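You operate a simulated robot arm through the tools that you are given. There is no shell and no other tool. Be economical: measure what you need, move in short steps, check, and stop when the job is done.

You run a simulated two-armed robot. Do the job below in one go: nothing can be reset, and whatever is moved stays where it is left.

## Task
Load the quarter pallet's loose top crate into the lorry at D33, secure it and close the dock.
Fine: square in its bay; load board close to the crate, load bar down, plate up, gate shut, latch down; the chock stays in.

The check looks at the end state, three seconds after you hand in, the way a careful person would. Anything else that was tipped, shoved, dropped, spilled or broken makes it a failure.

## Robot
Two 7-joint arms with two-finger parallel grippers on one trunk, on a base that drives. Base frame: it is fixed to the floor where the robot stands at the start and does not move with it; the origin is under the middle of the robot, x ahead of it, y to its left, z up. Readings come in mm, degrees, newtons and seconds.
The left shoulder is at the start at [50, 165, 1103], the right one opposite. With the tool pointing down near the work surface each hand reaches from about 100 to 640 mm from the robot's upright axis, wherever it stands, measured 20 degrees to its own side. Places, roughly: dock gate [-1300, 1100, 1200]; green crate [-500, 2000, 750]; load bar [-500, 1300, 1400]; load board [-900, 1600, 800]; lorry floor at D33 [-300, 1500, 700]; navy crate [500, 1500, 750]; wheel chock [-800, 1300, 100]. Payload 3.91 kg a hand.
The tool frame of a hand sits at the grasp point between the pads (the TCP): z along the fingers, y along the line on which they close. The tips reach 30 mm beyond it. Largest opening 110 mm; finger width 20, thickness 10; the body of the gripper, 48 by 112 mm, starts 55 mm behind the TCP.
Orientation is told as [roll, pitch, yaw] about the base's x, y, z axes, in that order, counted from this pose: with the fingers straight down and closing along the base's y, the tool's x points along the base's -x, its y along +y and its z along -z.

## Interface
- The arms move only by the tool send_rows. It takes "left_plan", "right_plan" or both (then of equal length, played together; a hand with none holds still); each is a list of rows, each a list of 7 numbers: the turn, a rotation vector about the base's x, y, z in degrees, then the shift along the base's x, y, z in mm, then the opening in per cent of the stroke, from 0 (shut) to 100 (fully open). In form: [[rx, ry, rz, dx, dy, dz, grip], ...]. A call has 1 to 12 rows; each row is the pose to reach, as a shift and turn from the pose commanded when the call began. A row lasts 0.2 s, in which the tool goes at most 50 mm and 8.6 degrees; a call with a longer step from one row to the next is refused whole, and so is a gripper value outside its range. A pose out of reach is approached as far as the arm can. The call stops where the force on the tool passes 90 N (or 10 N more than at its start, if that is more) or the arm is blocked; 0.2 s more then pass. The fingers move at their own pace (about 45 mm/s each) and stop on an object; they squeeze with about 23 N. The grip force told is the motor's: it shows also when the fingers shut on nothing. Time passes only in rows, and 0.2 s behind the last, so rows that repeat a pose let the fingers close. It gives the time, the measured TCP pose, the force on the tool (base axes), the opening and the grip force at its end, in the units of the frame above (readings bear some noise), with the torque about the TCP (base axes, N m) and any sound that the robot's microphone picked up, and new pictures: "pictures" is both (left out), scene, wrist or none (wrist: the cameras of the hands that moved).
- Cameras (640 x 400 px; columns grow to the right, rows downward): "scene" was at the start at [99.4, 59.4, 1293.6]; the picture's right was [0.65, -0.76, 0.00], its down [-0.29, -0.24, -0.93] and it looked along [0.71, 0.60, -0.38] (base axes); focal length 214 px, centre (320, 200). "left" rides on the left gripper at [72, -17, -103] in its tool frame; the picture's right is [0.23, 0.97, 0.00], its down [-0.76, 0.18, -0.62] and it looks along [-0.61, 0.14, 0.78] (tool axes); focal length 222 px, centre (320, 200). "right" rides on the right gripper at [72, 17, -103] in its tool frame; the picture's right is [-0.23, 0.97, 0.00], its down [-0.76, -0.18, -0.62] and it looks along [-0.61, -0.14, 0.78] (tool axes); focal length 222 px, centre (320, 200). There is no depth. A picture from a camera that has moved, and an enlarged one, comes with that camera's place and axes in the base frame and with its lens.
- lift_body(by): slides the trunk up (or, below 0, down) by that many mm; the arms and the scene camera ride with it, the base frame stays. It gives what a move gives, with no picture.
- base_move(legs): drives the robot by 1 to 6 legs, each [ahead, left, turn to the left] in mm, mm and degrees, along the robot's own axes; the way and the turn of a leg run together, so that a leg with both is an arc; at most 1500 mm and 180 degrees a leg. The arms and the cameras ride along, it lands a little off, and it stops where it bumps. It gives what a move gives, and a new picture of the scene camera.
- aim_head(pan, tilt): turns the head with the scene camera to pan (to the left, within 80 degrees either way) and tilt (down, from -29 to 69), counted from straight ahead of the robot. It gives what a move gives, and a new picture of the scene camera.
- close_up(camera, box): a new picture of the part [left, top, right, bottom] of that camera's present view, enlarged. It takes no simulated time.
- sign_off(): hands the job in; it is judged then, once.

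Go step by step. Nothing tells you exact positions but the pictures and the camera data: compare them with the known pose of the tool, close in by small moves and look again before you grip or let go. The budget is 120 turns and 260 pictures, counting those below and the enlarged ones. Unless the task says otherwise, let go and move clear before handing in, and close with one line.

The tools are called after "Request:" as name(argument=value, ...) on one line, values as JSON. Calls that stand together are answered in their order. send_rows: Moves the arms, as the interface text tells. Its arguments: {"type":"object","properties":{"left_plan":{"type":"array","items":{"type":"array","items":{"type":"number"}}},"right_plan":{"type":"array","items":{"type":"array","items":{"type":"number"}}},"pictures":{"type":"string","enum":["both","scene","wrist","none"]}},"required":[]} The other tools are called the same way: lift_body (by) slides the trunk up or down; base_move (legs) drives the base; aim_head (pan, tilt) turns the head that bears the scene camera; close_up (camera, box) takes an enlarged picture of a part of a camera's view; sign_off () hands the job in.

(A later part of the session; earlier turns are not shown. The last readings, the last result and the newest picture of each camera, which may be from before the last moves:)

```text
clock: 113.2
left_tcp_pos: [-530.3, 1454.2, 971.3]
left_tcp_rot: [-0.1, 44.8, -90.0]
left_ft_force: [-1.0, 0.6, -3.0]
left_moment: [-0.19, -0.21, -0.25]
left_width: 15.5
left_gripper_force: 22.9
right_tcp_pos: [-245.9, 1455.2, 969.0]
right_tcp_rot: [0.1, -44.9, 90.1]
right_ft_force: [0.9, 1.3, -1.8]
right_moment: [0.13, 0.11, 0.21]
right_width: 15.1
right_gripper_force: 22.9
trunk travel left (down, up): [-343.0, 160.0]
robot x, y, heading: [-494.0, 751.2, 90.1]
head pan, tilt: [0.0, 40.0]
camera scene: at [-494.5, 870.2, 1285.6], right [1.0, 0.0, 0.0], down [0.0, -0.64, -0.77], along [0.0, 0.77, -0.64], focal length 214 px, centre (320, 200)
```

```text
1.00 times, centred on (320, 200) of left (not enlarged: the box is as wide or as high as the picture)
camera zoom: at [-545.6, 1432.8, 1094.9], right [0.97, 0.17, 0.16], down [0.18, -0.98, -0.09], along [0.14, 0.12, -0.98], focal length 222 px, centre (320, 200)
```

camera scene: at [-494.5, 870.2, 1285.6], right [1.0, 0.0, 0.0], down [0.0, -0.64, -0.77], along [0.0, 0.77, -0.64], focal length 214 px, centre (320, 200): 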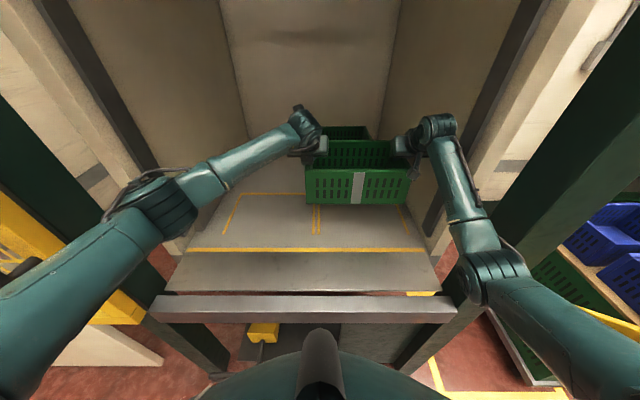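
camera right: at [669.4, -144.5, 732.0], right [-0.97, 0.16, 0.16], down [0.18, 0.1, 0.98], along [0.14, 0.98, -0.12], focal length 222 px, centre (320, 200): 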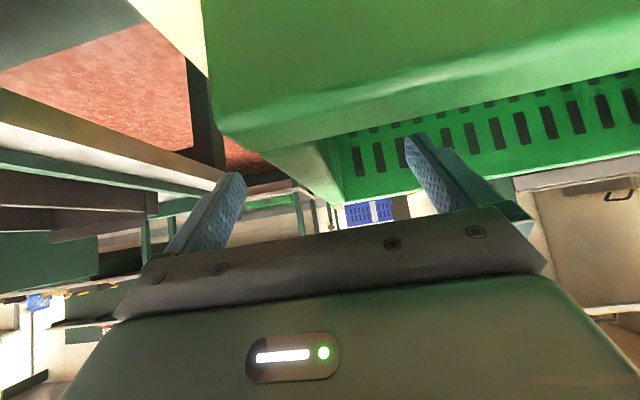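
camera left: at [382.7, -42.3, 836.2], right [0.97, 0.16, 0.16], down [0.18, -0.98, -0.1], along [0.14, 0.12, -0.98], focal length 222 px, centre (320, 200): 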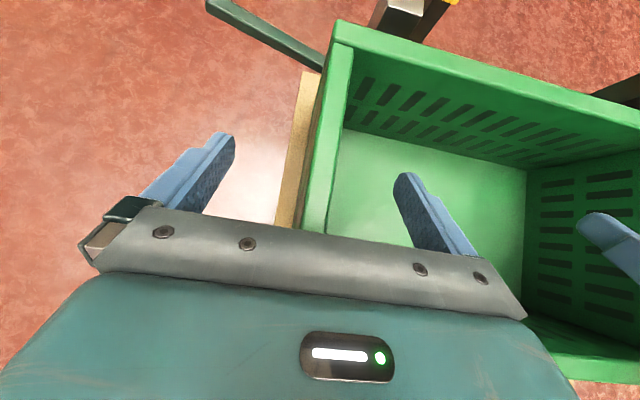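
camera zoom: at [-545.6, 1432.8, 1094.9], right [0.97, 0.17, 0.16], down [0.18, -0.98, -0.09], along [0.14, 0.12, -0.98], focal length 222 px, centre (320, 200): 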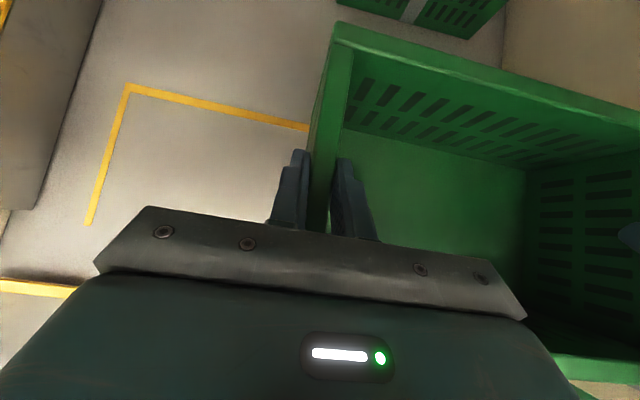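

The lorry floor is at z about 711, and the D33 place runs x -496..-181, y 1374..1605, so its centre is about (-338, 1490). I edge forward and shift the crate over it with the arms.

Request:
base_move(legs=[[20, 0, 0]])

Request:
send_rows(left_plan=[[0, 0, 0, 12, 4, -10, 0], [0, 0, 0, 25, 8, -20, 0], [0, 0, 0, 38, 12, -35, 0], [0, 0, 0, 50, 15, -50, 0], [0, 0, 0, 50, 15, -60, 0]], right_plan=[[0, 0, 0, 12, 4, -10, 0], [0, 0, 0, 25, 8, -20, 0], [0, 0, 0, 38, 12, -35, 0], [0, 0, 0, 50, 15, -50, 0], [0, 0, 0, 50, 15, -60, 0]], pictures="scene")

```text
clock: 113.9
left_tcp_pos: [-529.3, 1475.5, 970.8]
left_tcp_rot: [-0.1, 44.9, -89.9]
left_ft_force: [-0.7, 0.1, -1.2]
left_moment: [-0.18, -0.14, -0.25]
left_width: 15.4
left_gripper_force: 22.6
right_tcp_pos: [-245.7, 1475.2, 969.5]
right_tcp_rot: [0.2, -44.9, 90.1]
right_ft_force: [0.1, 0.3, -3.2]
right_moment: [0.13, 0.1, 0.25]
right_width: 15.2
right_gripper_force: 23.4
trunk travel left (down, up): [-343.0, 160.0]
robot x, y, heading: [-494.0, 774.5, 90.1]
head pan, tilt: [0.0, 40.0]
camera scene: at [-494.6, 890.3, 1285.6], right [1.0, 0.0, 0.0], down [0.0, -0.64, -0.77], along [0.0, 0.77, -0.64], focal length 214 px, centre (320, 200)
```

scene: 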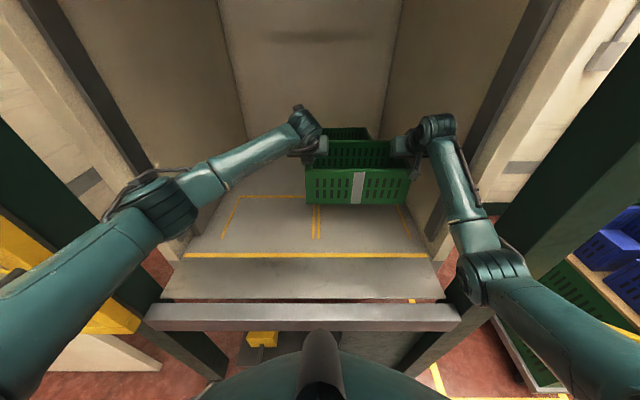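

```text
clock: 115.1
left_tcp_pos: [-478.3, 1489.3, 911.1]
left_tcp_rot: [-0.3, 44.8, -90.0]
left_ft_force: [-2.1, 0.5, -2.9]
left_moment: [0.03, -0.18, -0.23]
left_width: 15.2
left_gripper_force: 23.2
right_tcp_pos: [-195.0, 1489.4, 910.5]
right_tcp_rot: [-0.1, -44.9, 90.1]
right_ft_force: [0.2, -0.2, -2.1]
right_moment: [-0.09, 0.17, 0.42]
right_width: 15.4
right_gripper_force: 23.1
trunk travel left (down, up): [-343.0, 160.0]
robot x, y, heading: [-494.3, 774.2, 90.1]
head pan, tilt: [0.0, 40.0]
camera scene: at [-494.5, 889.6, 1285.7], right [1.0, 0.0, 0.0], down [0.0, -0.64, -0.77], along [0.0, 0.77, -0.64], focal length 214 px, centre (320, 200)
```

scene: 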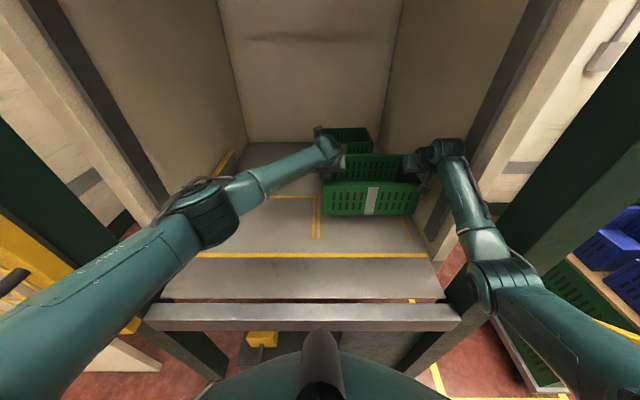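

Request:
send_rows(left_plan=[[0, 0, 0, 0, 0, -20, 0], [0, 0, 0, 0, 0, -40, 0], [0, 0, 0, 0, 0, -60, 0], [0, 0, 0, 0, 0, -72, 0]], right_plan=[[0, 0, 0, 0, 0, -20, 0], [0, 0, 0, 0, 0, -40, 0], [0, 0, 0, 0, 0, -60, 0], [0, 0, 0, 0, 0, -72, 0]], pictures="both")

```text
clock: 116.1
left_tcp_pos: [-479.4, 1489.2, 839.6]
left_tcp_rot: [-0.3, 44.8, -89.9]
left_ft_force: [-1.7, -2.0, -1.3]
left_moment: [0.05, -0.28, -0.46]
left_width: 15.6
left_gripper_force: 22.9
right_tcp_pos: [-196.3, 1490.4, 837.4]
right_tcp_rot: [0.0, -44.9, 89.9]
right_ft_force: [2.7, 1.4, -3.2]
right_moment: [-0.08, -0.01, -0.07]
right_width: 15.4
right_gripper_force: 23.0
trunk travel left (down, up): [-343.0, 160.0]
robot x, y, heading: [-490.7, 773.8, 90.1]
head pan, tilt: [0.0, 40.0]
camera scene: at [-494.5, 889.6, 1285.7], right [1.0, 0.0, 0.0], down [0.0, -0.64, -0.77], along [0.0, 0.77, -0.64], focal length 214 px, centre (320, 200)
camera right: at [-211.8, 1366.3, 858.8], right [-0.97, 0.16, 0.16], down [0.18, 0.1, 0.98], along [0.14, 0.98, -0.13], focal length 222 px, centre (320, 200)
camera left: at [-495.5, 1467.6, 963.1], right [0.97, 0.17, 0.16], down [0.18, -0.98, -0.09], along [0.14, 0.12, -0.98], focal length 222 px, centre (320, 200)
```

scene: 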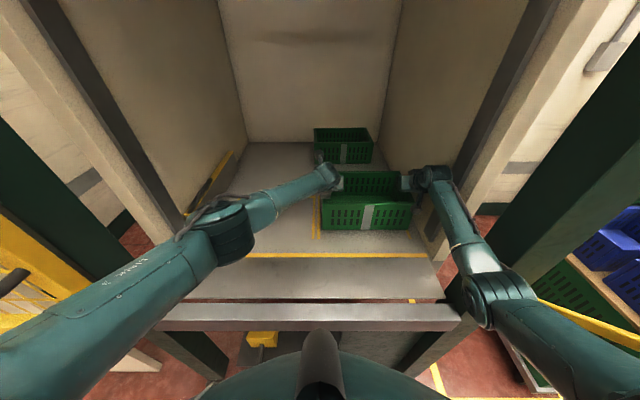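
right: 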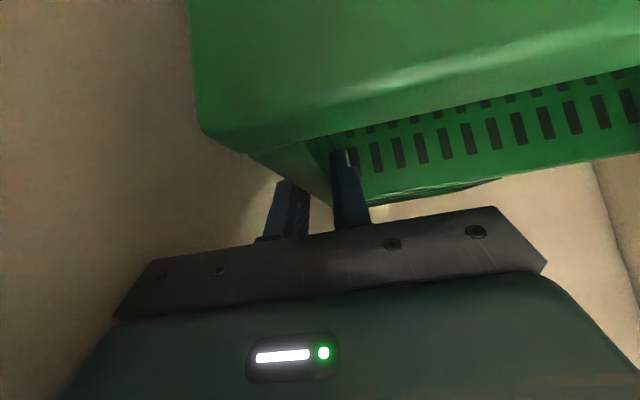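
left: 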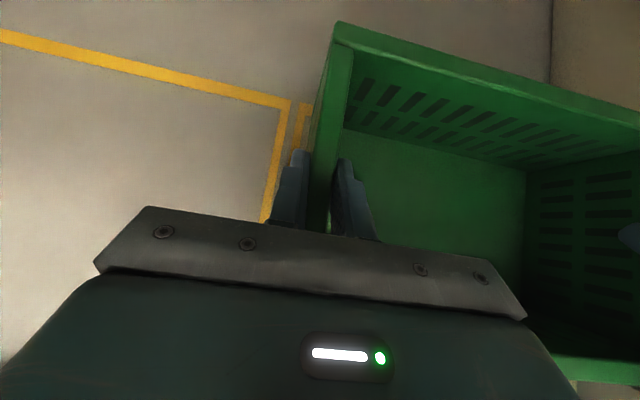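

Request:
send_rows(left_plan=[[0, 0, 0, 0, 0, -5, 0], [0, 0, 0, 0, 0, -10, 0], [0, 0, 0, 0, 0, -15, 0]], right_plan=[[0, 0, 0, 0, 0, -5, 0], [0, 0, 0, 0, 0, -9, 0], [0, 0, 0, 0, 0, -13, 0]], pictures="none")

```text
clock: 116.9
left_tcp_pos: [-479.0, 1489.0, 825.2]
left_tcp_rot: [-0.2, 44.8, -89.9]
left_ft_force: [-1.7, -2.3, 1.1]
left_moment: [-0.15, -0.5, -0.37]
left_width: 15.5
left_gripper_force: 22.5
right_tcp_pos: [-195.5, 1490.0, 825.5]
right_tcp_rot: [0.0, -44.8, 90.1]
right_ft_force: [2.6, 2.0, -4.7]
right_moment: [0.14, -0.39, -0.12]
right_width: 15.4
right_gripper_force: 22.9
trunk travel left (down, up): [-343.0, 160.0]
robot x, y, heading: [-496.2, 776.6, 89.9]
head pan, tilt: [0.0, 40.0]
```

Request:
send_rows(left_plan=[[0, 0, 0, 0, 0, -3, 0], [0, 0, 0, 0, 0, -5, 0]], right_plan=[[0, 0, 0, 0, 0, -3, 0], [0, 0, 0, 0, 0, -5, 0]], pictures="none")

```text
clock: 117.5
left_tcp_pos: [-479.8, 1488.2, 821.1]
left_tcp_rot: [-0.3, 44.8, -90.0]
left_ft_force: [-3.0, -1.5, 0.7]
left_moment: [0.0, -0.45, -0.32]
left_width: 15.4
left_gripper_force: 22.9
right_tcp_pos: [-195.2, 1489.8, 818.7]
right_tcp_rot: [0.0, -44.8, 90.1]
right_ft_force: [3.5, 0.6, -5.9]
right_moment: [0.05, -0.39, 0.02]
right_width: 15.4
right_gripper_force: 22.9
trunk travel left (down, up): [-343.0, 160.0]
robot x, y, heading: [-493.5, 774.4, 90.1]
head pan, tilt: [0.0, 40.0]
```

Request:
send_rows(left_plan=[[0, 0, 0, 0, 0, -3, 0], [0, 0, 0, 0, 0, -6, 0]], right_plan=[[0, 0, 0, 0, 0, -2, 0], [0, 0, 0, 0, 0, -4, 0]], pictures="none")

Request:
send_rows(left_plan=[[0, 0, 0, 0, 0, -2, 0], [0, 0, 0, 0, 0, -4, 0]], right_plan=[[0, 0, 0, 0, 0, -2, 0], [0, 0, 0, 0, 0, -4, 0]], pictures="scene")

```text
clock: 118.1
left_tcp_pos: [-480.9, 1488.7, 818.9]
left_tcp_rot: [-0.3, 45.1, -90.0]
left_ft_force: [-6.4, -4.2, 19.2]
left_moment: [-0.27, -0.32, -0.41]
left_width: 15.4
left_gripper_force: 22.9
right_tcp_pos: [-194.9, 1488.8, 819.5]
right_tcp_rot: [0.0, -45.1, 90.0]
right_ft_force: [5.1, 5.6, -3.2]
right_moment: [-0.84, -0.45, -0.52]
right_width: 15.5
right_gripper_force: 23.0
trunk travel left (down, up): [-343.0, 160.0]
robot x, y, heading: [-493.4, 770.9, 90.3]
head pan, tilt: [0.0, 40.0]
```

```text
clock: 118.7
left_tcp_pos: [-479.5, 1488.2, 816.8]
left_tcp_rot: [-0.2, 45.3, -90.1]
left_ft_force: [-1.8, 5.5, 21.8]
left_moment: [0.19, -0.29, -0.3]
left_width: 15.3
left_gripper_force: 23.0
right_tcp_pos: [-195.4, 1488.6, 816.9]
right_tcp_rot: [0.0, -45.5, 90.1]
right_ft_force: [5.5, 0.9, 9.1]
right_moment: [-0.86, -0.35, -0.4]
right_width: 15.4
right_gripper_force: 23.0
trunk travel left (down, up): [-343.0, 160.0]
robot x, y, heading: [-496.9, 773.1, 90.0]
head pan, tilt: [0.0, 40.0]
camera scene: at [-494.9, 885.9, 1286.4], right [1.0, 0.0, 0.0], down [0.0, -0.64, -0.77], along [0.0, 0.77, -0.64], focal length 214 px, centre (320, 200)
```

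scene: 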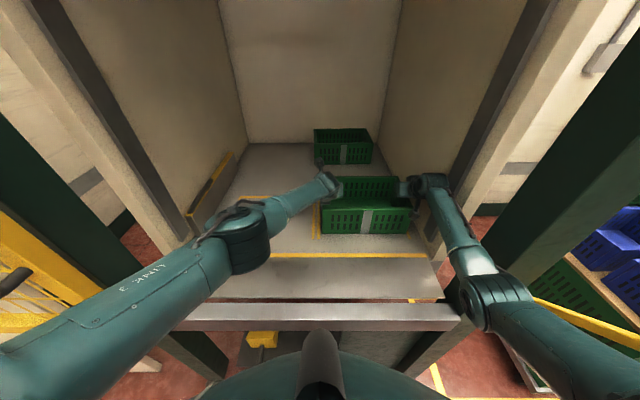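

The crate stands on the floor. I open both grippers partly and raise the hands.

Request:
send_rows(left_plan=[[0, 0, 0, 0, 0, 1, 45], [0, 0, 0, 0, 0, 1, 45], [0, 0, 0, 0, 0, 1, 45], [0, 0, 0, 0, 0, 1, 45], [0, 0, 0, 0, 0, 20, 45], [0, 0, 0, 0, 0, 50, 45], [0, 0, 0, 0, -10, 90, 45]], right_plan=[[0, 0, 0, 0, 0, 1, 45], [0, 0, 0, 0, 0, 1, 45], [0, 0, 0, 0, 0, 1, 45], [0, 0, 0, 0, 0, 1, 45], [0, 0, 0, 0, 0, 20, 45], [0, 0, 0, 0, 0, 50, 45], [0, 0, 0, 0, -10, 90, 45]], pictures="both")

```text
clock: 120.3
left_tcp_pos: [-479.6, 1477.2, 900.1]
left_tcp_rot: [-0.3, 44.9, -89.9]
left_ft_force: [0.7, 0.4, -0.1]
left_moment: [-0.01, 0.03, 0.02]
left_width: 49.6
left_gripper_force: 0.2
right_tcp_pos: [-196.8, 1479.7, 902.1]
right_tcp_rot: [0.2, -44.9, 90.0]
right_ft_force: [0.1, 0.4, -0.3]
right_moment: [0.02, -0.02, -0.02]
right_width: 49.7
right_gripper_force: 0.0
trunk travel left (down, up): [-343.0, 160.0]
robot x, y, heading: [-497.4, 777.4, 90.1]
head pan, tilt: [0.0, 40.0]
camera scene: at [-494.8, 888.4, 1285.8], right [1.0, 0.0, 0.0], down [0.0, -0.64, -0.77], along [0.0, 0.77, -0.64], focal length 214 px, centre (320, 200)
camera right: at [-212.4, 1356.0, 923.1], right [-0.97, 0.16, 0.16], down [0.18, 0.1, 0.98], along [0.14, 0.98, -0.13], focal length 222 px, centre (320, 200)
camera left: at [-495.4, 1456.3, 1024.0], right [0.97, 0.17, 0.16], down [0.18, -0.98, -0.1], along [0.14, 0.12, -0.98], focal length 222 px, centre (320, 200)
```

scene: 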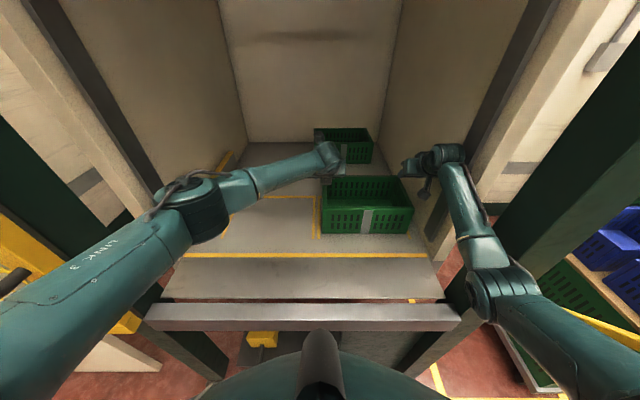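
right: 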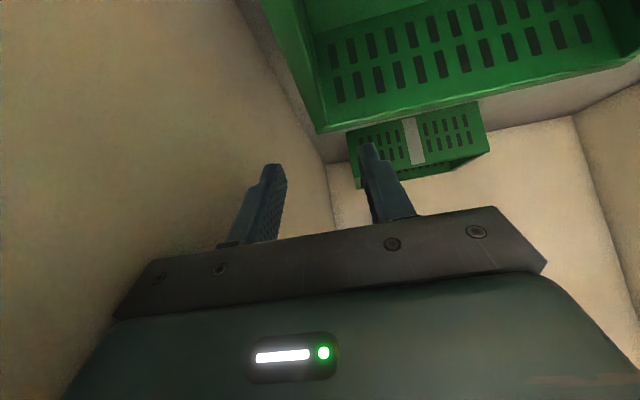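
left: 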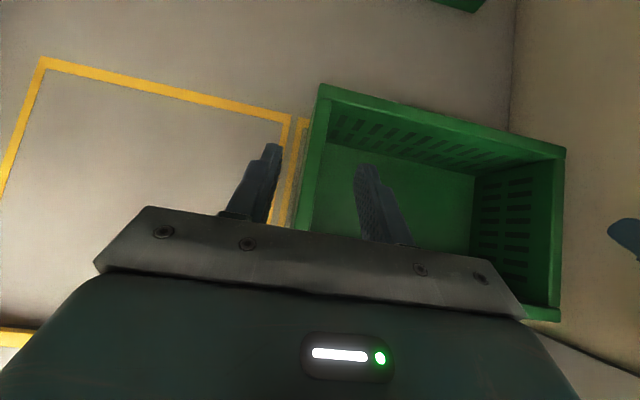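

The crate is square and centred in D33. Next the load board on the left wall; I'll look at it closely.

Request:
close_up(camera="scene", box=[170, 130, 290, 250])

Request:
send_rows(left_plan=[[0, 0, 0, 0, -40, 20, 45], [0, 0, 0, 0, -80, 30, 45], [0, 0, 0, -20, -120, 40, 45], [0, 0, 0, -40, -160, 50, 45], [0, 0, 0, -60, -200, 60, 45], [0, 0, 0, -80, -240, 70, 45]], right_plan=[[0, 0, 0, -20, -30, 20, 45], [0, 0, 0, -40, -60, 40, 45], [0, 0, 0, -50, -100, 50, 45], [0, 0, 0, -50, -140, 60, 45], [0, 0, 0, -50, -180, 70, 45], [0, 0, 0, -50, -220, 80, 45]], pictures="scene")

```text
3.33 times, centred on (230, 190) of scene
camera zoom: at [-494.8, 888.4, 1285.8], right [1.0, 0.0, 0.0], down [0.0, -0.64, -0.77], along [0.0, 0.77, -0.64], focal length 715 px, centre (620, 233)
```

zoom: 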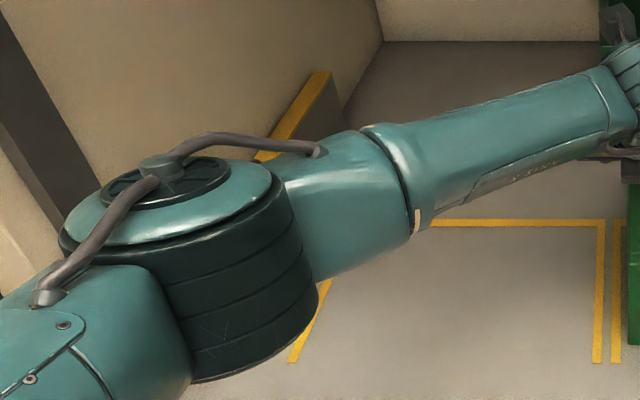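

```text
clock: 121.7
left_tcp_pos: [-560.0, 1236.2, 971.4]
left_tcp_rot: [-0.1, 44.9, -89.8]
left_ft_force: [-0.9, -0.1, 1.0]
left_moment: [-0.02, -0.01, -0.01]
left_width: 49.7
left_gripper_force: 0.0
right_tcp_pos: [-245.2, 1255.7, 982.2]
right_tcp_rot: [0.2, -44.9, 90.1]
right_ft_force: [-0.2, -0.7, 0.0]
right_moment: [-0.01, -0.01, 0.0]
right_width: 49.5
right_gripper_force: 0.1
trunk travel left (down, up): [-343.0, 160.0]
robot x, y, heading: [-493.3, 774.5, 90.1]
head pan, tilt: [0.0, 40.0]
camera scene: at [-494.9, 888.4, 1285.9], right [1.0, 0.0, 0.0], down [0.0, -0.64, -0.77], along [0.0, 0.77, -0.64], focal length 214 px, centre (320, 200)
```

scene: 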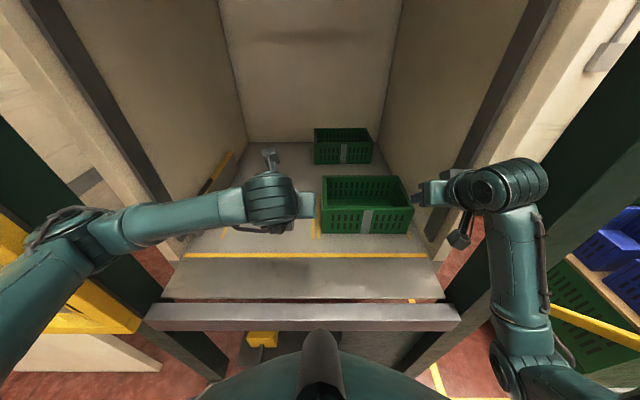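

Request:
base_move(legs=[[-220, 0, 0]])

Request:
send_rows(left_plan=[[0, 0, 0, -10, -40, 0, 45], [0, 0, 0, -20, -80, 0, 45], [0, 0, 0, -30, -120, 0, 45], [0, 0, 0, -40, -160, -10, 45], [0, 0, 0, -60, -200, -20, 45], [0, 0, 0, -80, -240, -30, 45]], pictures="none")

Request:
aim_head(pan=8, tilt=25)

Request:
close_up(camera="scene", box=[200, 100, 460, 270])

```text
clock: 123.4
left_tcp_pos: [-559.0, 1016.0, 972.0]
left_tcp_rot: [-0.2, 44.8, -89.8]
left_ft_force: [-0.2, 0.0, -0.2]
left_moment: [-0.02, 0.01, -0.01]
left_width: 49.2
left_gripper_force: 0.0
right_tcp_pos: [-246.0, 1038.1, 982.5]
right_tcp_rot: [0.1, -45.1, 90.2]
right_ft_force: [-1.2, -0.3, 0.2]
right_moment: [-0.02, 0.03, -0.04]
right_width: 49.4
right_gripper_force: 0.1
trunk travel left (down, up): [-343.0, 160.0]
robot x, y, heading: [-492.8, 552.8, 90.1]
head pan, tilt: [0.0, 40.0]
camera scene: at [-494.3, 667.7, 1285.8], right [1.0, 0.0, 0.0], down [0.0, -0.64, -0.77], along [0.0, 0.77, -0.64], focal length 214 px, centre (320, 200)
```

scene: 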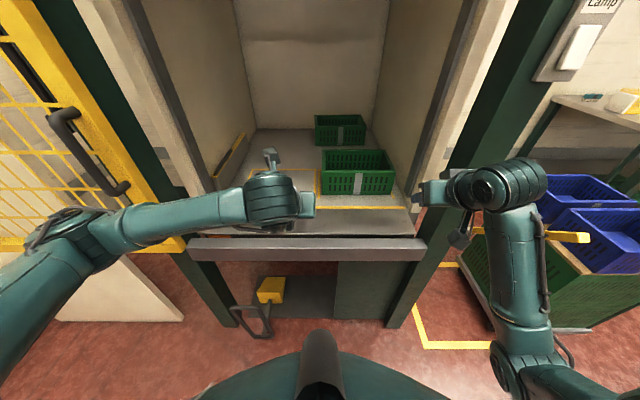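

```text
clock: 125.0
left_tcp_pos: [-539.0, 853.6, 895.8]
left_tcp_rot: [-1.7, 46.6, -84.7]
left_ft_force: [-0.2, -0.5, 0.2]
left_moment: [-0.03, 0.0, 0.0]
left_width: 49.5
left_gripper_force: 0.0
left hand out of reach, approached as far as the arm can: row 3, 4, 5, 6
right_tcp_pos: [-245.1, 1037.0, 981.9]
right_tcp_rot: [0.0, -45.0, 90.1]
right_ft_force: [-1.0, 0.2, -0.1]
right_moment: [0.02, 0.0, 0.02]
right_width: 49.4
right_gripper_force: 0.1
trunk travel left (down, up): [-343.0, 160.0]
robot x, y, heading: [-494.0, 553.1, 90.1]
head pan, tilt: [0.0, 40.0]
stopped in row 6 (left hand): the arm was blocked; the commanded pose is now the measured one
```

```text
clock: 125.8
left_tcp_pos: [-538.5, 854.9, 895.3]
left_tcp_rot: [-1.7, 46.7, -84.7]
left_ft_force: [0.1, -0.2, -0.1]
left_moment: [-0.02, 0.0, 0.03]
left_width: 49.4
left_gripper_force: 0.1
right_tcp_pos: [-245.2, 1036.7, 981.6]
right_tcp_rot: [0.1, -44.9, 90.0]
right_ft_force: [0.1, 0.7, 0.1]
right_moment: [0.04, -0.01, 0.0]
right_width: 49.4
right_gripper_force: 0.0
trunk travel left (down, up): [-343.0, 160.0]
robot x, y, heading: [-494.4, 557.2, 90.2]
head pan, tilt: [8.0, 25.0]
camera scene: at [-507.2, 674.3, 1309.0], right [0.99, 0.14, 0.0], down [0.06, -0.42, -0.91], along [-0.13, 0.9, -0.42], focal length 214 px, centre (320, 200)
```

scene: 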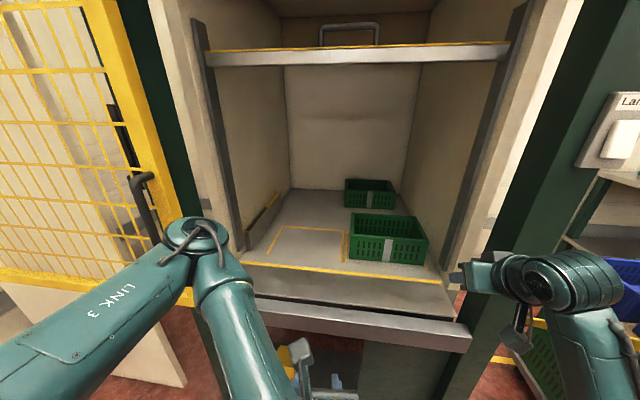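

```text
2.35 times, centred on (330, 185) of scene
camera zoom: at [-507.2, 674.3, 1309.0], right [0.99, 0.14, 0.0], down [0.06, -0.42, -0.91], along [-0.13, 0.9, -0.42], focal length 505 px, centre (296, 235)
```

zoom: 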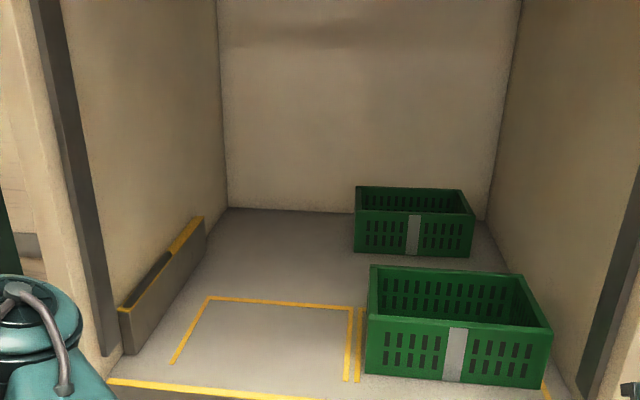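

The load bar runs in side tracks above; the load board lies along the left wall (x about -910, y 1380..1785) with a handle on top. I tidy the left arm and look closer at that handle.

Request:
send_rows(left_plan=[[0, 0, 0, 10, 40, 20, 45], [0, 0, 0, 20, 80, 40, 45], [0, 0, 0, 30, 110, 60, 45], [0, 0, 0, 50, 130, 60, 45], [0, 0, 0, 80, 140, 60, 45]], pictures="none")

Request:
aim_head(pan=25, tilt=25)

Request:
close_up(camera="left", box=[0, 0, 640, 400])

```text
clock: 127.0
left_tcp_pos: [-456.9, 994.0, 954.3]
left_tcp_rot: [-1.6, 46.6, -84.8]
left_ft_force: [0.2, 0.4, -0.4]
left_moment: [-0.02, 0.01, -0.01]
left_width: 49.5
left_gripper_force: 0.2
right_tcp_pos: [-244.7, 1038.0, 981.3]
right_tcp_rot: [0.1, -44.9, 90.1]
right_ft_force: [-0.7, 0.5, 0.4]
right_moment: [-0.02, -0.02, -0.01]
right_width: 49.4
right_gripper_force: 0.0
trunk travel left (down, up): [-343.0, 160.0]
robot x, y, heading: [-494.5, 554.8, 90.0]
head pan, tilt: [8.0, 25.0]
```

```text
clock: 127.8
left_tcp_pos: [-456.6, 993.7, 955.9]
left_tcp_rot: [-1.6, 46.7, -84.8]
left_ft_force: [0.1, -0.3, 0.2]
left_moment: [0.02, 0.02, 0.04]
left_width: 49.5
left_gripper_force: 0.0
right_tcp_pos: [-245.1, 1038.2, 982.4]
right_tcp_rot: [0.1, -44.8, 90.1]
right_ft_force: [0.3, 0.7, 0.4]
right_moment: [-0.01, -0.04, -0.02]
right_width: 49.6
right_gripper_force: 0.1
trunk travel left (down, up): [-343.0, 160.0]
robot x, y, heading: [-495.5, 556.5, 90.4]
head pan, tilt: [25.0, 25.0]
camera scene: at [-533.2, 666.6, 1309.1], right [0.91, 0.42, 0.0], down [0.18, -0.38, -0.91], along [-0.38, 0.82, -0.42], focal length 214 px, centre (320, 200)
```

scene: 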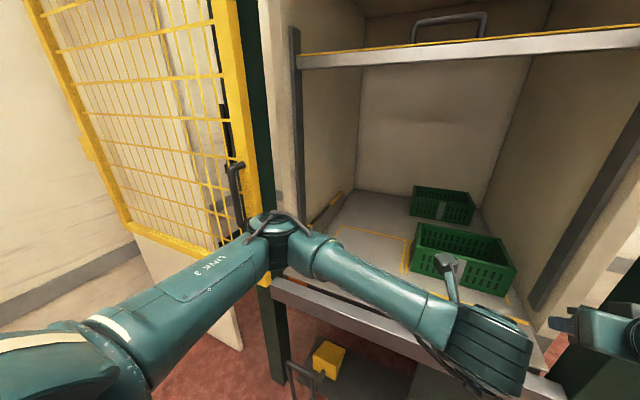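

```text
1.00 times, centred on (320, 200) of left (not enlarged: the box is as wide or as high as the picture)
camera zoom: at [-469.1, 967.1, 1078.7], right [0.95, 0.26, 0.15], down [0.28, -0.95, -0.13], along [0.1, 0.17, -0.98], focal length 222 px, centre (320, 200)
```

zoom: 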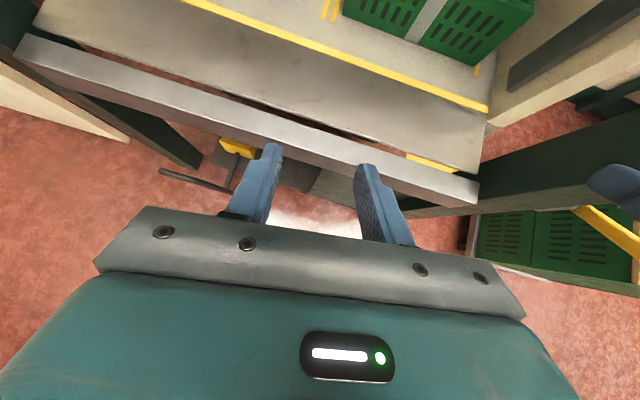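

I'll go back to the stance that worked (x -495, y 775) and view the load board from there.

Request:
base_move(legs=[[215, 0, 0]])

Request:
close_up(camera="scene", box=[120, 60, 420, 300])

Request:
close_up(camera="left", box=[0, 0, 640, 400])

```text
clock: 129.5
left_tcp_pos: [-457.2, 1208.9, 955.5]
left_tcp_rot: [-1.7, 46.6, -84.8]
left_ft_force: [0.3, 0.0, -1.1]
left_moment: [0.05, 0.02, 0.0]
left_width: 49.7
left_gripper_force: 0.1
right_tcp_pos: [-244.5, 1252.4, 981.8]
right_tcp_rot: [0.1, -44.9, 90.1]
right_ft_force: [-0.5, -0.4, 0.0]
right_moment: [-0.04, 0.0, -0.03]
right_width: 49.4
right_gripper_force: 0.1
trunk travel left (down, up): [-343.0, 160.0]
robot x, y, heading: [-494.5, 770.7, 90.0]
head pan, tilt: [25.0, 25.0]
camera scene: at [-533.6, 881.8, 1309.0], right [0.91, 0.42, 0.0], down [0.18, -0.38, -0.91], along [-0.38, 0.82, -0.42], focal length 214 px, centre (320, 200)
```

scene: 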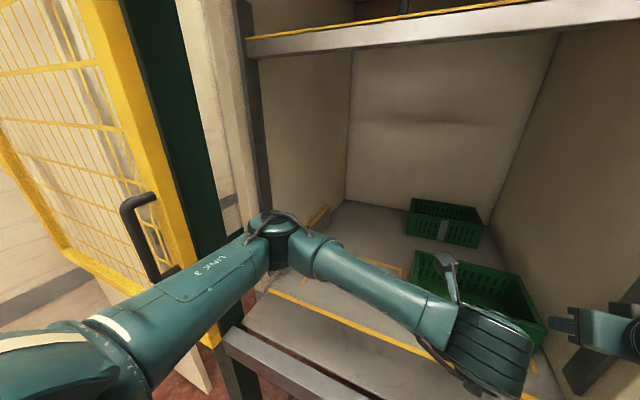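

```text
1.67 times, centred on (270, 180) of scene
camera zoom: at [-533.6, 881.8, 1309.0], right [0.91, 0.42, 0.0], down [0.18, -0.38, -0.91], along [-0.38, 0.82, -0.42], focal length 358 px, centre (403, 233)
```

zoom: 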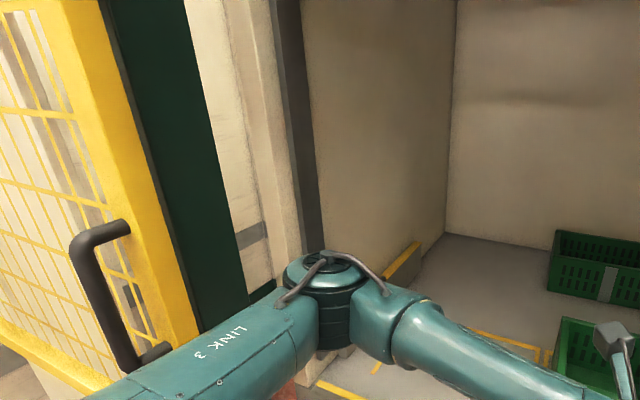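

```text
1.00 times, centred on (320, 200) of left (not enlarged: the box is as wide or as high as the picture)
camera zoom: at [-468.9, 1182.2, 1078.5], right [0.95, 0.26, 0.15], down [0.28, -0.95, -0.13], along [0.11, 0.16, -0.98], focal length 222 px, centre (320, 200)
```

zoom: 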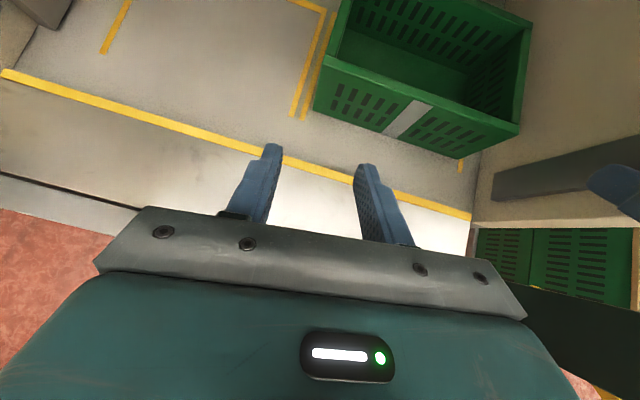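

Request:
send_rows(left_plan=[[0, 0, -1, -38, 16, 5, 60], [0, 0, -2, -76, 32, 10, 60], [0, 0, -3, -114, 48, 15, 60], [0, 0, -4, -152, 64, 20, 60], [0, 0, -5, -190, 80, 25, 60], [0, 0, -5, -228, 96, 30, 60], [0, 0, -5, -266, 112, 30, 60], [0, 0, -5, -300, 130, 30, 60]], pictures="both")

```text
clock: 130.9
left_tcp_pos: [-555.0, 1290.9, 1008.4]
left_tcp_rot: [1.4, 48.4, -99.4]
left_ft_force: [0.1, -0.7, -0.3]
left_moment: [0.02, -0.01, 0.0]
left_width: 65.9
left_gripper_force: 0.1
right_tcp_pos: [-212.6, 1244.0, 977.6]
right_tcp_rot: [2.3, -45.2, 87.3]
right_ft_force: [0.8, 0.3, 0.0]
right_moment: [-0.03, 0.05, 0.05]
right_width: 49.6
right_gripper_force: 0.2
trunk travel left (down, up): [-343.0, 160.0]
robot x, y, heading: [-488.7, 772.8, 88.9]
head pan, tilt: [25.0, 25.0]
stopped in row 7 (left hand): the arm was blocked; the commanded pose is now the measured one
camera scene: at [-497.8, 876.6, 1311.2], right [0.91, 0.41, -0.02], down [0.15, -0.38, -0.91], along [-0.38, 0.83, -0.41], focal length 214 px, centre (320, 200)
camera left: at [-579.5, 1266.8, 1130.1], right [0.98, -0.03, 0.19], down [0.0, -0.99, -0.15], along [0.19, 0.15, -0.97], focal length 222 px, centre (320, 200)
```

scene: 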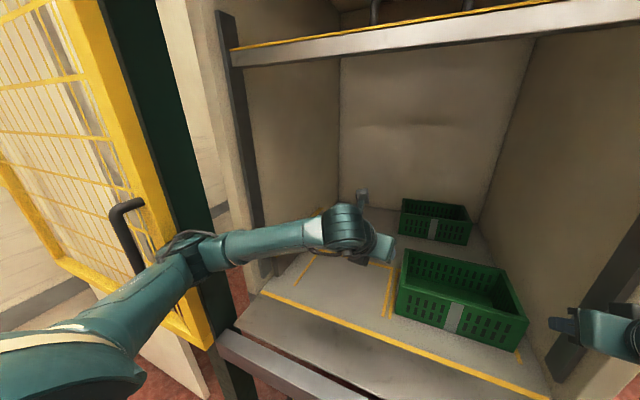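
left: 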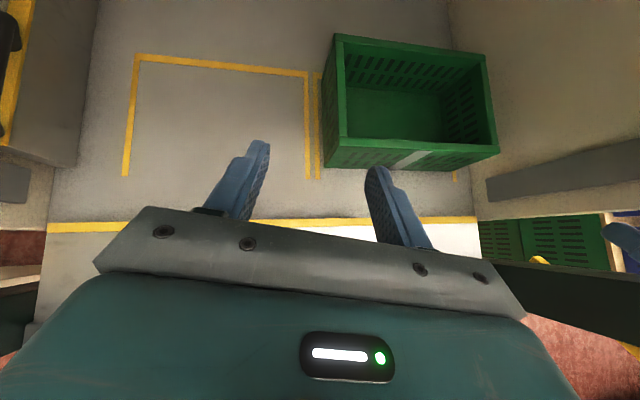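

The left elbow met the portal post, so I back the arm off. The board will have to be taken with the right hand; I'll check the floor clearance for driving further left.

Request:
send_rows(left_plan=[[0, 0, 2, 30, -20, 0, 60], [0, 0, 5, 70, -45, -15, 60], [0, 0, 8, 100, -80, -30, 60]], pictures="none")

Request:
base_move(legs=[[-200, 0, 1]])

Request:
aim_head(pan=10, tilt=60)

```text
clock: 131.7
left_tcp_pos: [-491.6, 1215.9, 966.6]
left_tcp_rot: [3.7, 47.6, -88.2]
left_ft_force: [0.7, -0.2, -0.2]
left_moment: [-0.02, -0.04, 0.01]
left_width: 65.8
left_gripper_force: 0.0
right_tcp_pos: [-238.0, 1249.5, 981.4]
right_tcp_rot: [0.0, -44.9, 89.4]
right_ft_force: [0.7, 0.3, -0.7]
right_moment: [0.0, -0.04, 0.03]
right_width: 49.4
right_gripper_force: 0.0
trunk travel left (down, up): [-343.0, 160.0]
robot x, y, heading: [-490.3, 770.9, 89.4]
head pan, tilt: [25.0, 25.0]
```

```text
clock: 133.3
left_tcp_pos: [-498.0, 1017.1, 967.2]
left_tcp_rot: [3.6, 47.8, -87.3]
left_ft_force: [-0.6, 0.2, 0.8]
left_moment: [-0.01, 0.0, -0.01]
left_width: 65.8
left_gripper_force: 0.0
right_tcp_pos: [-246.3, 1056.2, 982.7]
right_tcp_rot: [0.1, -45.0, 90.5]
right_ft_force: [0.4, -0.4, 0.5]
right_moment: [0.03, 0.03, 0.01]
right_width: 49.4
right_gripper_force: 0.2
trunk travel left (down, up): [-343.0, 160.0]
robot x, y, heading: [-492.5, 570.8, 90.2]
head pan, tilt: [25.0, 25.0]
camera scene: at [-531.8, 682.3, 1309.2], right [0.9, 0.43, 0.0], down [0.18, -0.38, -0.91], along [-0.39, 0.82, -0.42], focal length 214 px, centre (320, 200)
```

scene: 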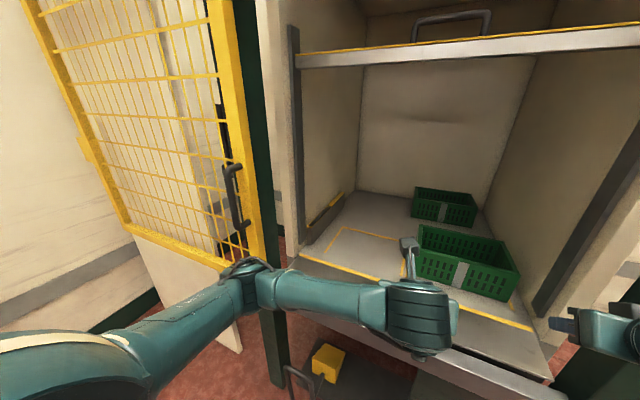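

```text
clock: 134.3
left_tcp_pos: [-498.1, 1016.1, 966.8]
left_tcp_rot: [3.7, 47.8, -87.3]
left_ft_force: [-0.5, 0.0, 0.2]
left_moment: [0.02, 0.04, 0.02]
left_width: 66.0
left_gripper_force: 0.0
right_tcp_pos: [-245.9, 1055.6, 982.2]
right_tcp_rot: [0.1, -44.9, 90.4]
right_ft_force: [-0.2, 0.1, 0.0]
right_moment: [-0.01, -0.02, -0.03]
right_width: 49.5
right_gripper_force: 0.0
trunk travel left (down, up): [-343.0, 160.0]
robot x, y, heading: [-494.4, 570.0, 90.8]
head pan, tilt: [10.0, 60.0]
camera scene: at [-504.3, 665.2, 1259.1], right [0.98, 0.18, 0.0], down [0.16, -0.85, -0.5], along [-0.09, 0.49, -0.87], focal length 214 px, centre (320, 200)
```

scene: 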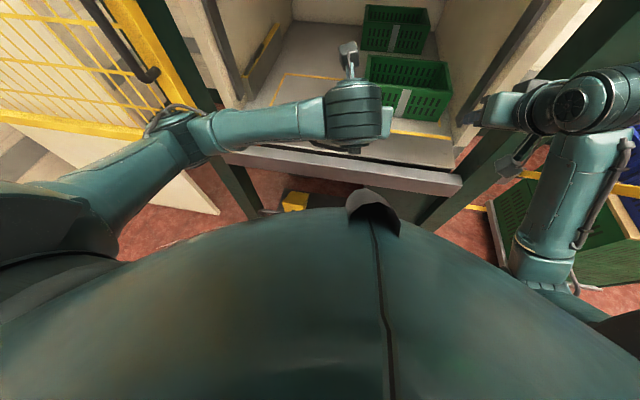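

The hoop handle of the chock limits driving left, so the better way is: robot further right and the left arm stretched out, nearly straight. First I stow the right hand high and central, clear of the plate lever.

Request:
send_rows(right_plan=[[-4, 0, 0, -5, -15, 40, 60], [-8, 0, 0, -15, -30, 80, 60], [-12, 0, 0, -30, -45, 120, 60], [-16, 0, 0, -50, -60, 155, 60], [-20, 0, 0, -75, -75, 190, 60], [-24, 0, 0, -100, -90, 220, 60], [-28, 0, 0, -125, -100, 245, 60], [-33, 0, 0, -150, -105, 260, 60], [-40, 0, 0, -180, -110, 265, 60]], pictures="scene")

Request:
aim_head(pan=0, tilt=30)

```text
clock: 136.3
left_tcp_pos: [-498.3, 1016.3, 967.5]
left_tcp_rot: [3.7, 47.7, -87.3]
left_ft_force: [-0.9, -0.8, -0.1]
left_moment: [-0.01, 0.02, -0.02]
left_width: 66.1
left_gripper_force: 0.0
right_tcp_pos: [-428.4, 946.7, 1247.9]
right_tcp_rot: [0.4, -4.9, 90.4]
right_ft_force: [-0.1, -0.7, 0.3]
right_moment: [0.01, 0.01, -0.03]
right_width: 66.2
right_gripper_force: 0.0
trunk travel left (down, up): [-343.0, 160.0]
robot x, y, heading: [-491.2, 570.9, 90.7]
head pan, tilt: [10.0, 60.0]
camera scene: at [-504.9, 665.3, 1259.0], right [0.98, 0.18, 0.0], down [0.16, -0.85, -0.5], along [-0.09, 0.49, -0.87], focal length 214 px, centre (320, 200)
```

scene: 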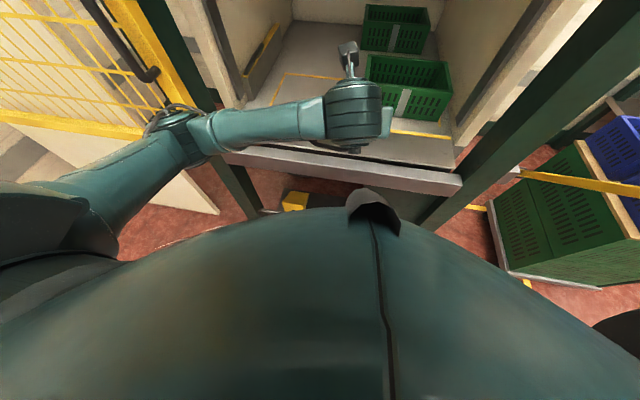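

```text
clock: 137.3
left_tcp_pos: [-498.8, 1016.8, 967.1]
left_tcp_rot: [3.7, 47.8, -87.3]
left_ft_force: [-0.5, -0.2, -0.5]
left_moment: [0.0, -0.01, 0.0]
left_width: 66.1
left_gripper_force: 0.0
right_tcp_pos: [-426.4, 945.7, 1248.3]
right_tcp_rot: [0.4, -4.9, 90.4]
right_ft_force: [-0.4, 0.9, -0.2]
right_moment: [0.02, -0.01, 0.02]
right_width: 66.1
right_gripper_force: 0.1
trunk travel left (down, up): [-343.0, 160.0]
robot x, y, heading: [-489.3, 572.9, 90.6]
head pan, tilt: [0.0, 30.0]
camera scene: at [-492.9, 690.1, 1301.0], right [1.0, 0.01, 0.0], down [0.0, -0.5, -0.87], along [-0.01, 0.87, -0.5], focal length 214 px, centre (320, 200)
```

scene: 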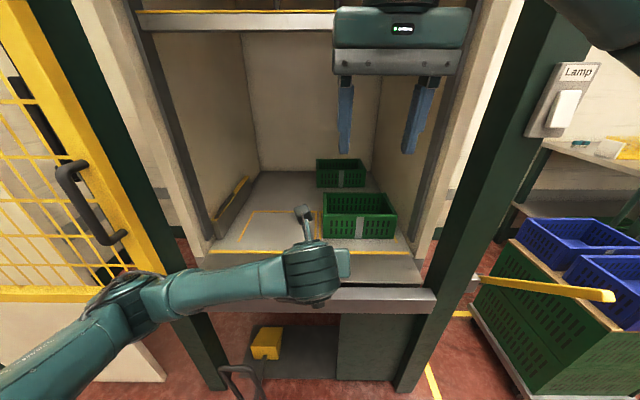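

Request:
base_move(legs=[[0, -250, 0], [80, 0, 0]])

Request:
send_rows(left_plan=[[0, 0, 0, -40, 20, 0, 60], [0, 0, 0, -80, 40, 0, 60], [0, 0, 0, -120, 60, 0, 60], [0, 0, 0, -160, 80, 0, 60], [0, 0, 0, -200, 100, 0, 60], [0, 0, 0, -240, 120, 0, 60], [0, 0, 0, -280, 140, 0, 60], [0, 0, 0, -320, 160, 0, 60]], pictures="both")

```text
clock: 140.8
left_tcp_pos: [-246.6, 1099.6, 966.5]
left_tcp_rot: [3.7, 47.7, -87.2]
left_ft_force: [0.0, 0.1, -1.6]
left_moment: [0.0, 0.02, 0.0]
left_width: 66.1
left_gripper_force: 0.1
right_tcp_pos: [-175.3, 1028.4, 1248.3]
right_tcp_rot: [0.4, -5.0, 90.3]
right_ft_force: [-0.5, 0.0, 0.3]
right_moment: [-0.04, 0.01, 0.02]
right_width: 66.2
right_gripper_force: 0.1
trunk travel left (down, up): [-343.0, 160.0]
robot x, y, heading: [-241.0, 652.1, 90.4]
head pan, tilt: [0.0, 30.0]
camera scene: at [-241.6, 772.4, 1301.0], right [1.0, 0.01, 0.0], down [0.0, -0.5, -0.87], along [-0.01, 0.87, -0.5], focal length 214 px, centre (320, 200)
```

scene: 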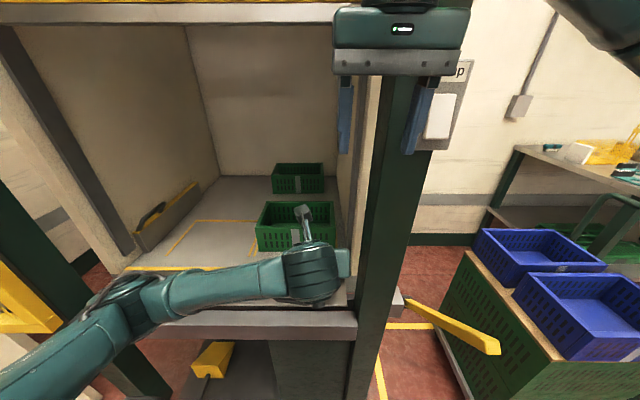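

```text
clock: 142.6
left_tcp_pos: [-568.4, 1257.7, 968.0]
left_tcp_rot: [3.7, 47.7, -87.3]
left_ft_force: [-0.6, -0.7, -0.3]
left_moment: [0.04, 0.05, -0.03]
left_width: 66.3
left_gripper_force: 0.1
right_tcp_pos: [-175.5, 1027.2, 1248.9]
right_tcp_rot: [0.5, -4.9, 90.3]
right_ft_force: [-0.9, 0.8, 0.9]
right_moment: [0.02, 0.02, -0.02]
right_width: 66.3
right_gripper_force: 0.0
trunk travel left (down, up): [-343.0, 160.0]
robot x, y, heading: [-238.5, 648.5, 90.4]
head pan, tilt: [0.0, 30.0]
camera scene: at [-241.8, 771.7, 1301.1], right [1.0, 0.01, 0.0], down [0.0, -0.5, -0.87], along [-0.01, 0.87, -0.5], focal length 214 px, centre (320, 200)
camera left: at [-590.0, 1230.8, 1088.6], right [0.97, 0.15, 0.21], down [0.18, -0.97, -0.14], along [0.18, 0.17, -0.97], focal length 222 px, centre (320, 200)
```

scene: 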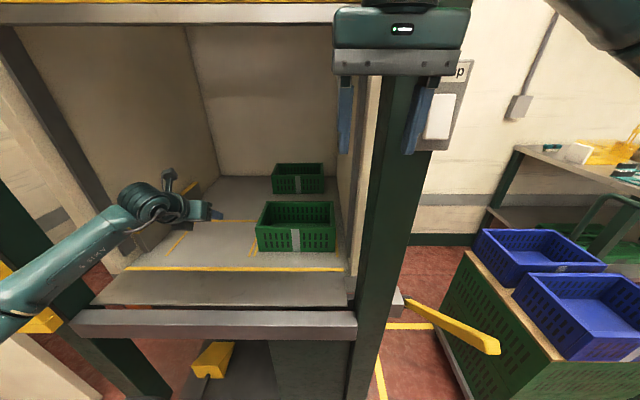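
left: 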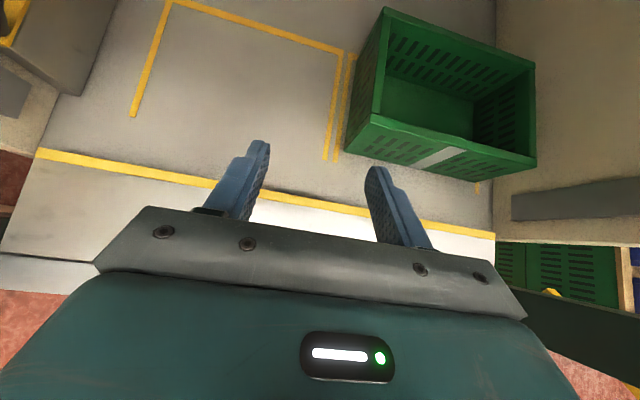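

Request:
send_rows(left_plan=[[0, 0, 0, -30, 12, 0, 60], [0, 0, 0, -60, 24, 0, 60], [0, 0, -1, -90, 36, 0, 60], [0, 0, -2, -120, 48, 0, 60], [0, 0, -3, -150, 60, 0, 60]], pictures="both")

Request:
aim_head(pan=45, tilt=30)

```text
clock: 143.8
left_tcp_pos: [-717.1, 1318.2, 968.5]
left_tcp_rot: [3.6, 47.8, -90.4]
left_ft_force: [-0.9, 0.2, 0.3]
left_moment: [0.0, 0.0, 0.01]
left_width: 66.0
left_gripper_force: 0.0
right_tcp_pos: [-175.8, 1028.2, 1247.3]
right_tcp_rot: [0.4, -4.9, 90.2]
right_ft_force: [-0.4, 0.3, 0.7]
right_moment: [0.0, -0.01, 0.0]
right_width: 66.0
right_gripper_force: 0.1
trunk travel left (down, up): [-343.0, 160.0]
robot x, y, heading: [-241.0, 653.1, 90.5]
head pan, tilt: [0.0, 30.0]
camera scene: at [-241.7, 771.7, 1301.1], right [1.0, 0.01, 0.0], down [0.0, -0.5, -0.87], along [-0.01, 0.87, -0.5], focal length 214 px, centre (320, 200)
camera left: at [-740.7, 1292.1, 1088.8], right [0.97, 0.1, 0.21], down [0.13, -0.98, -0.14], along [0.19, 0.16, -0.97], focal length 222 px, centre (320, 200)
```

scene: 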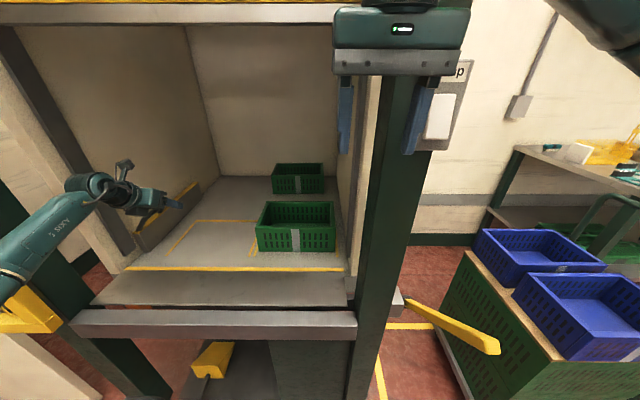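
left: 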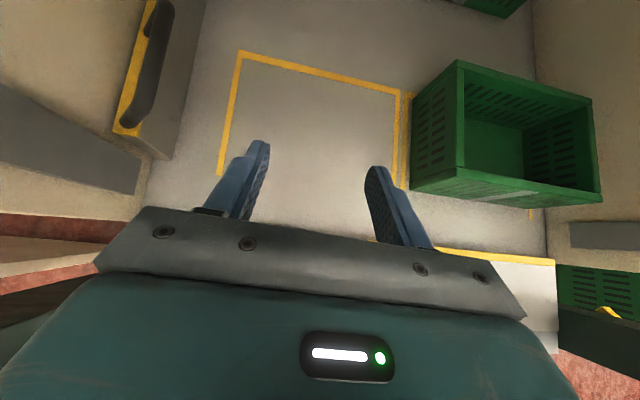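

```text
clock: 144.9
left_tcp_pos: [-716.7, 1317.7, 967.1]
left_tcp_rot: [3.7, 47.7, -90.3]
left_ft_force: [0.0, 0.1, -0.1]
left_moment: [-0.02, 0.01, 0.02]
left_width: 66.1
left_gripper_force: 0.0
right_tcp_pos: [-176.0, 1027.6, 1247.5]
right_tcp_rot: [0.4, -5.0, 90.3]
right_ft_force: [0.2, -0.5, -0.5]
right_moment: [0.0, -0.03, 0.02]
right_width: 66.0
right_gripper_force: 0.2
trunk travel left (down, up): [-343.0, 160.0]
robot x, y, heading: [-239.0, 649.9, 90.4]
head pan, tilt: [45.0, 30.0]
camera scene: at [-305.2, 744.6, 1301.1], right [0.7, 0.71, 0.0], down [0.36, -0.35, -0.87], along [-0.62, 0.61, -0.5], focal length 214 px, centre (320, 200)
```

scene: 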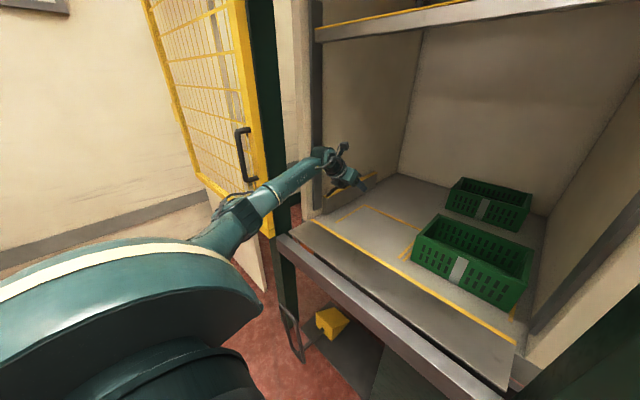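

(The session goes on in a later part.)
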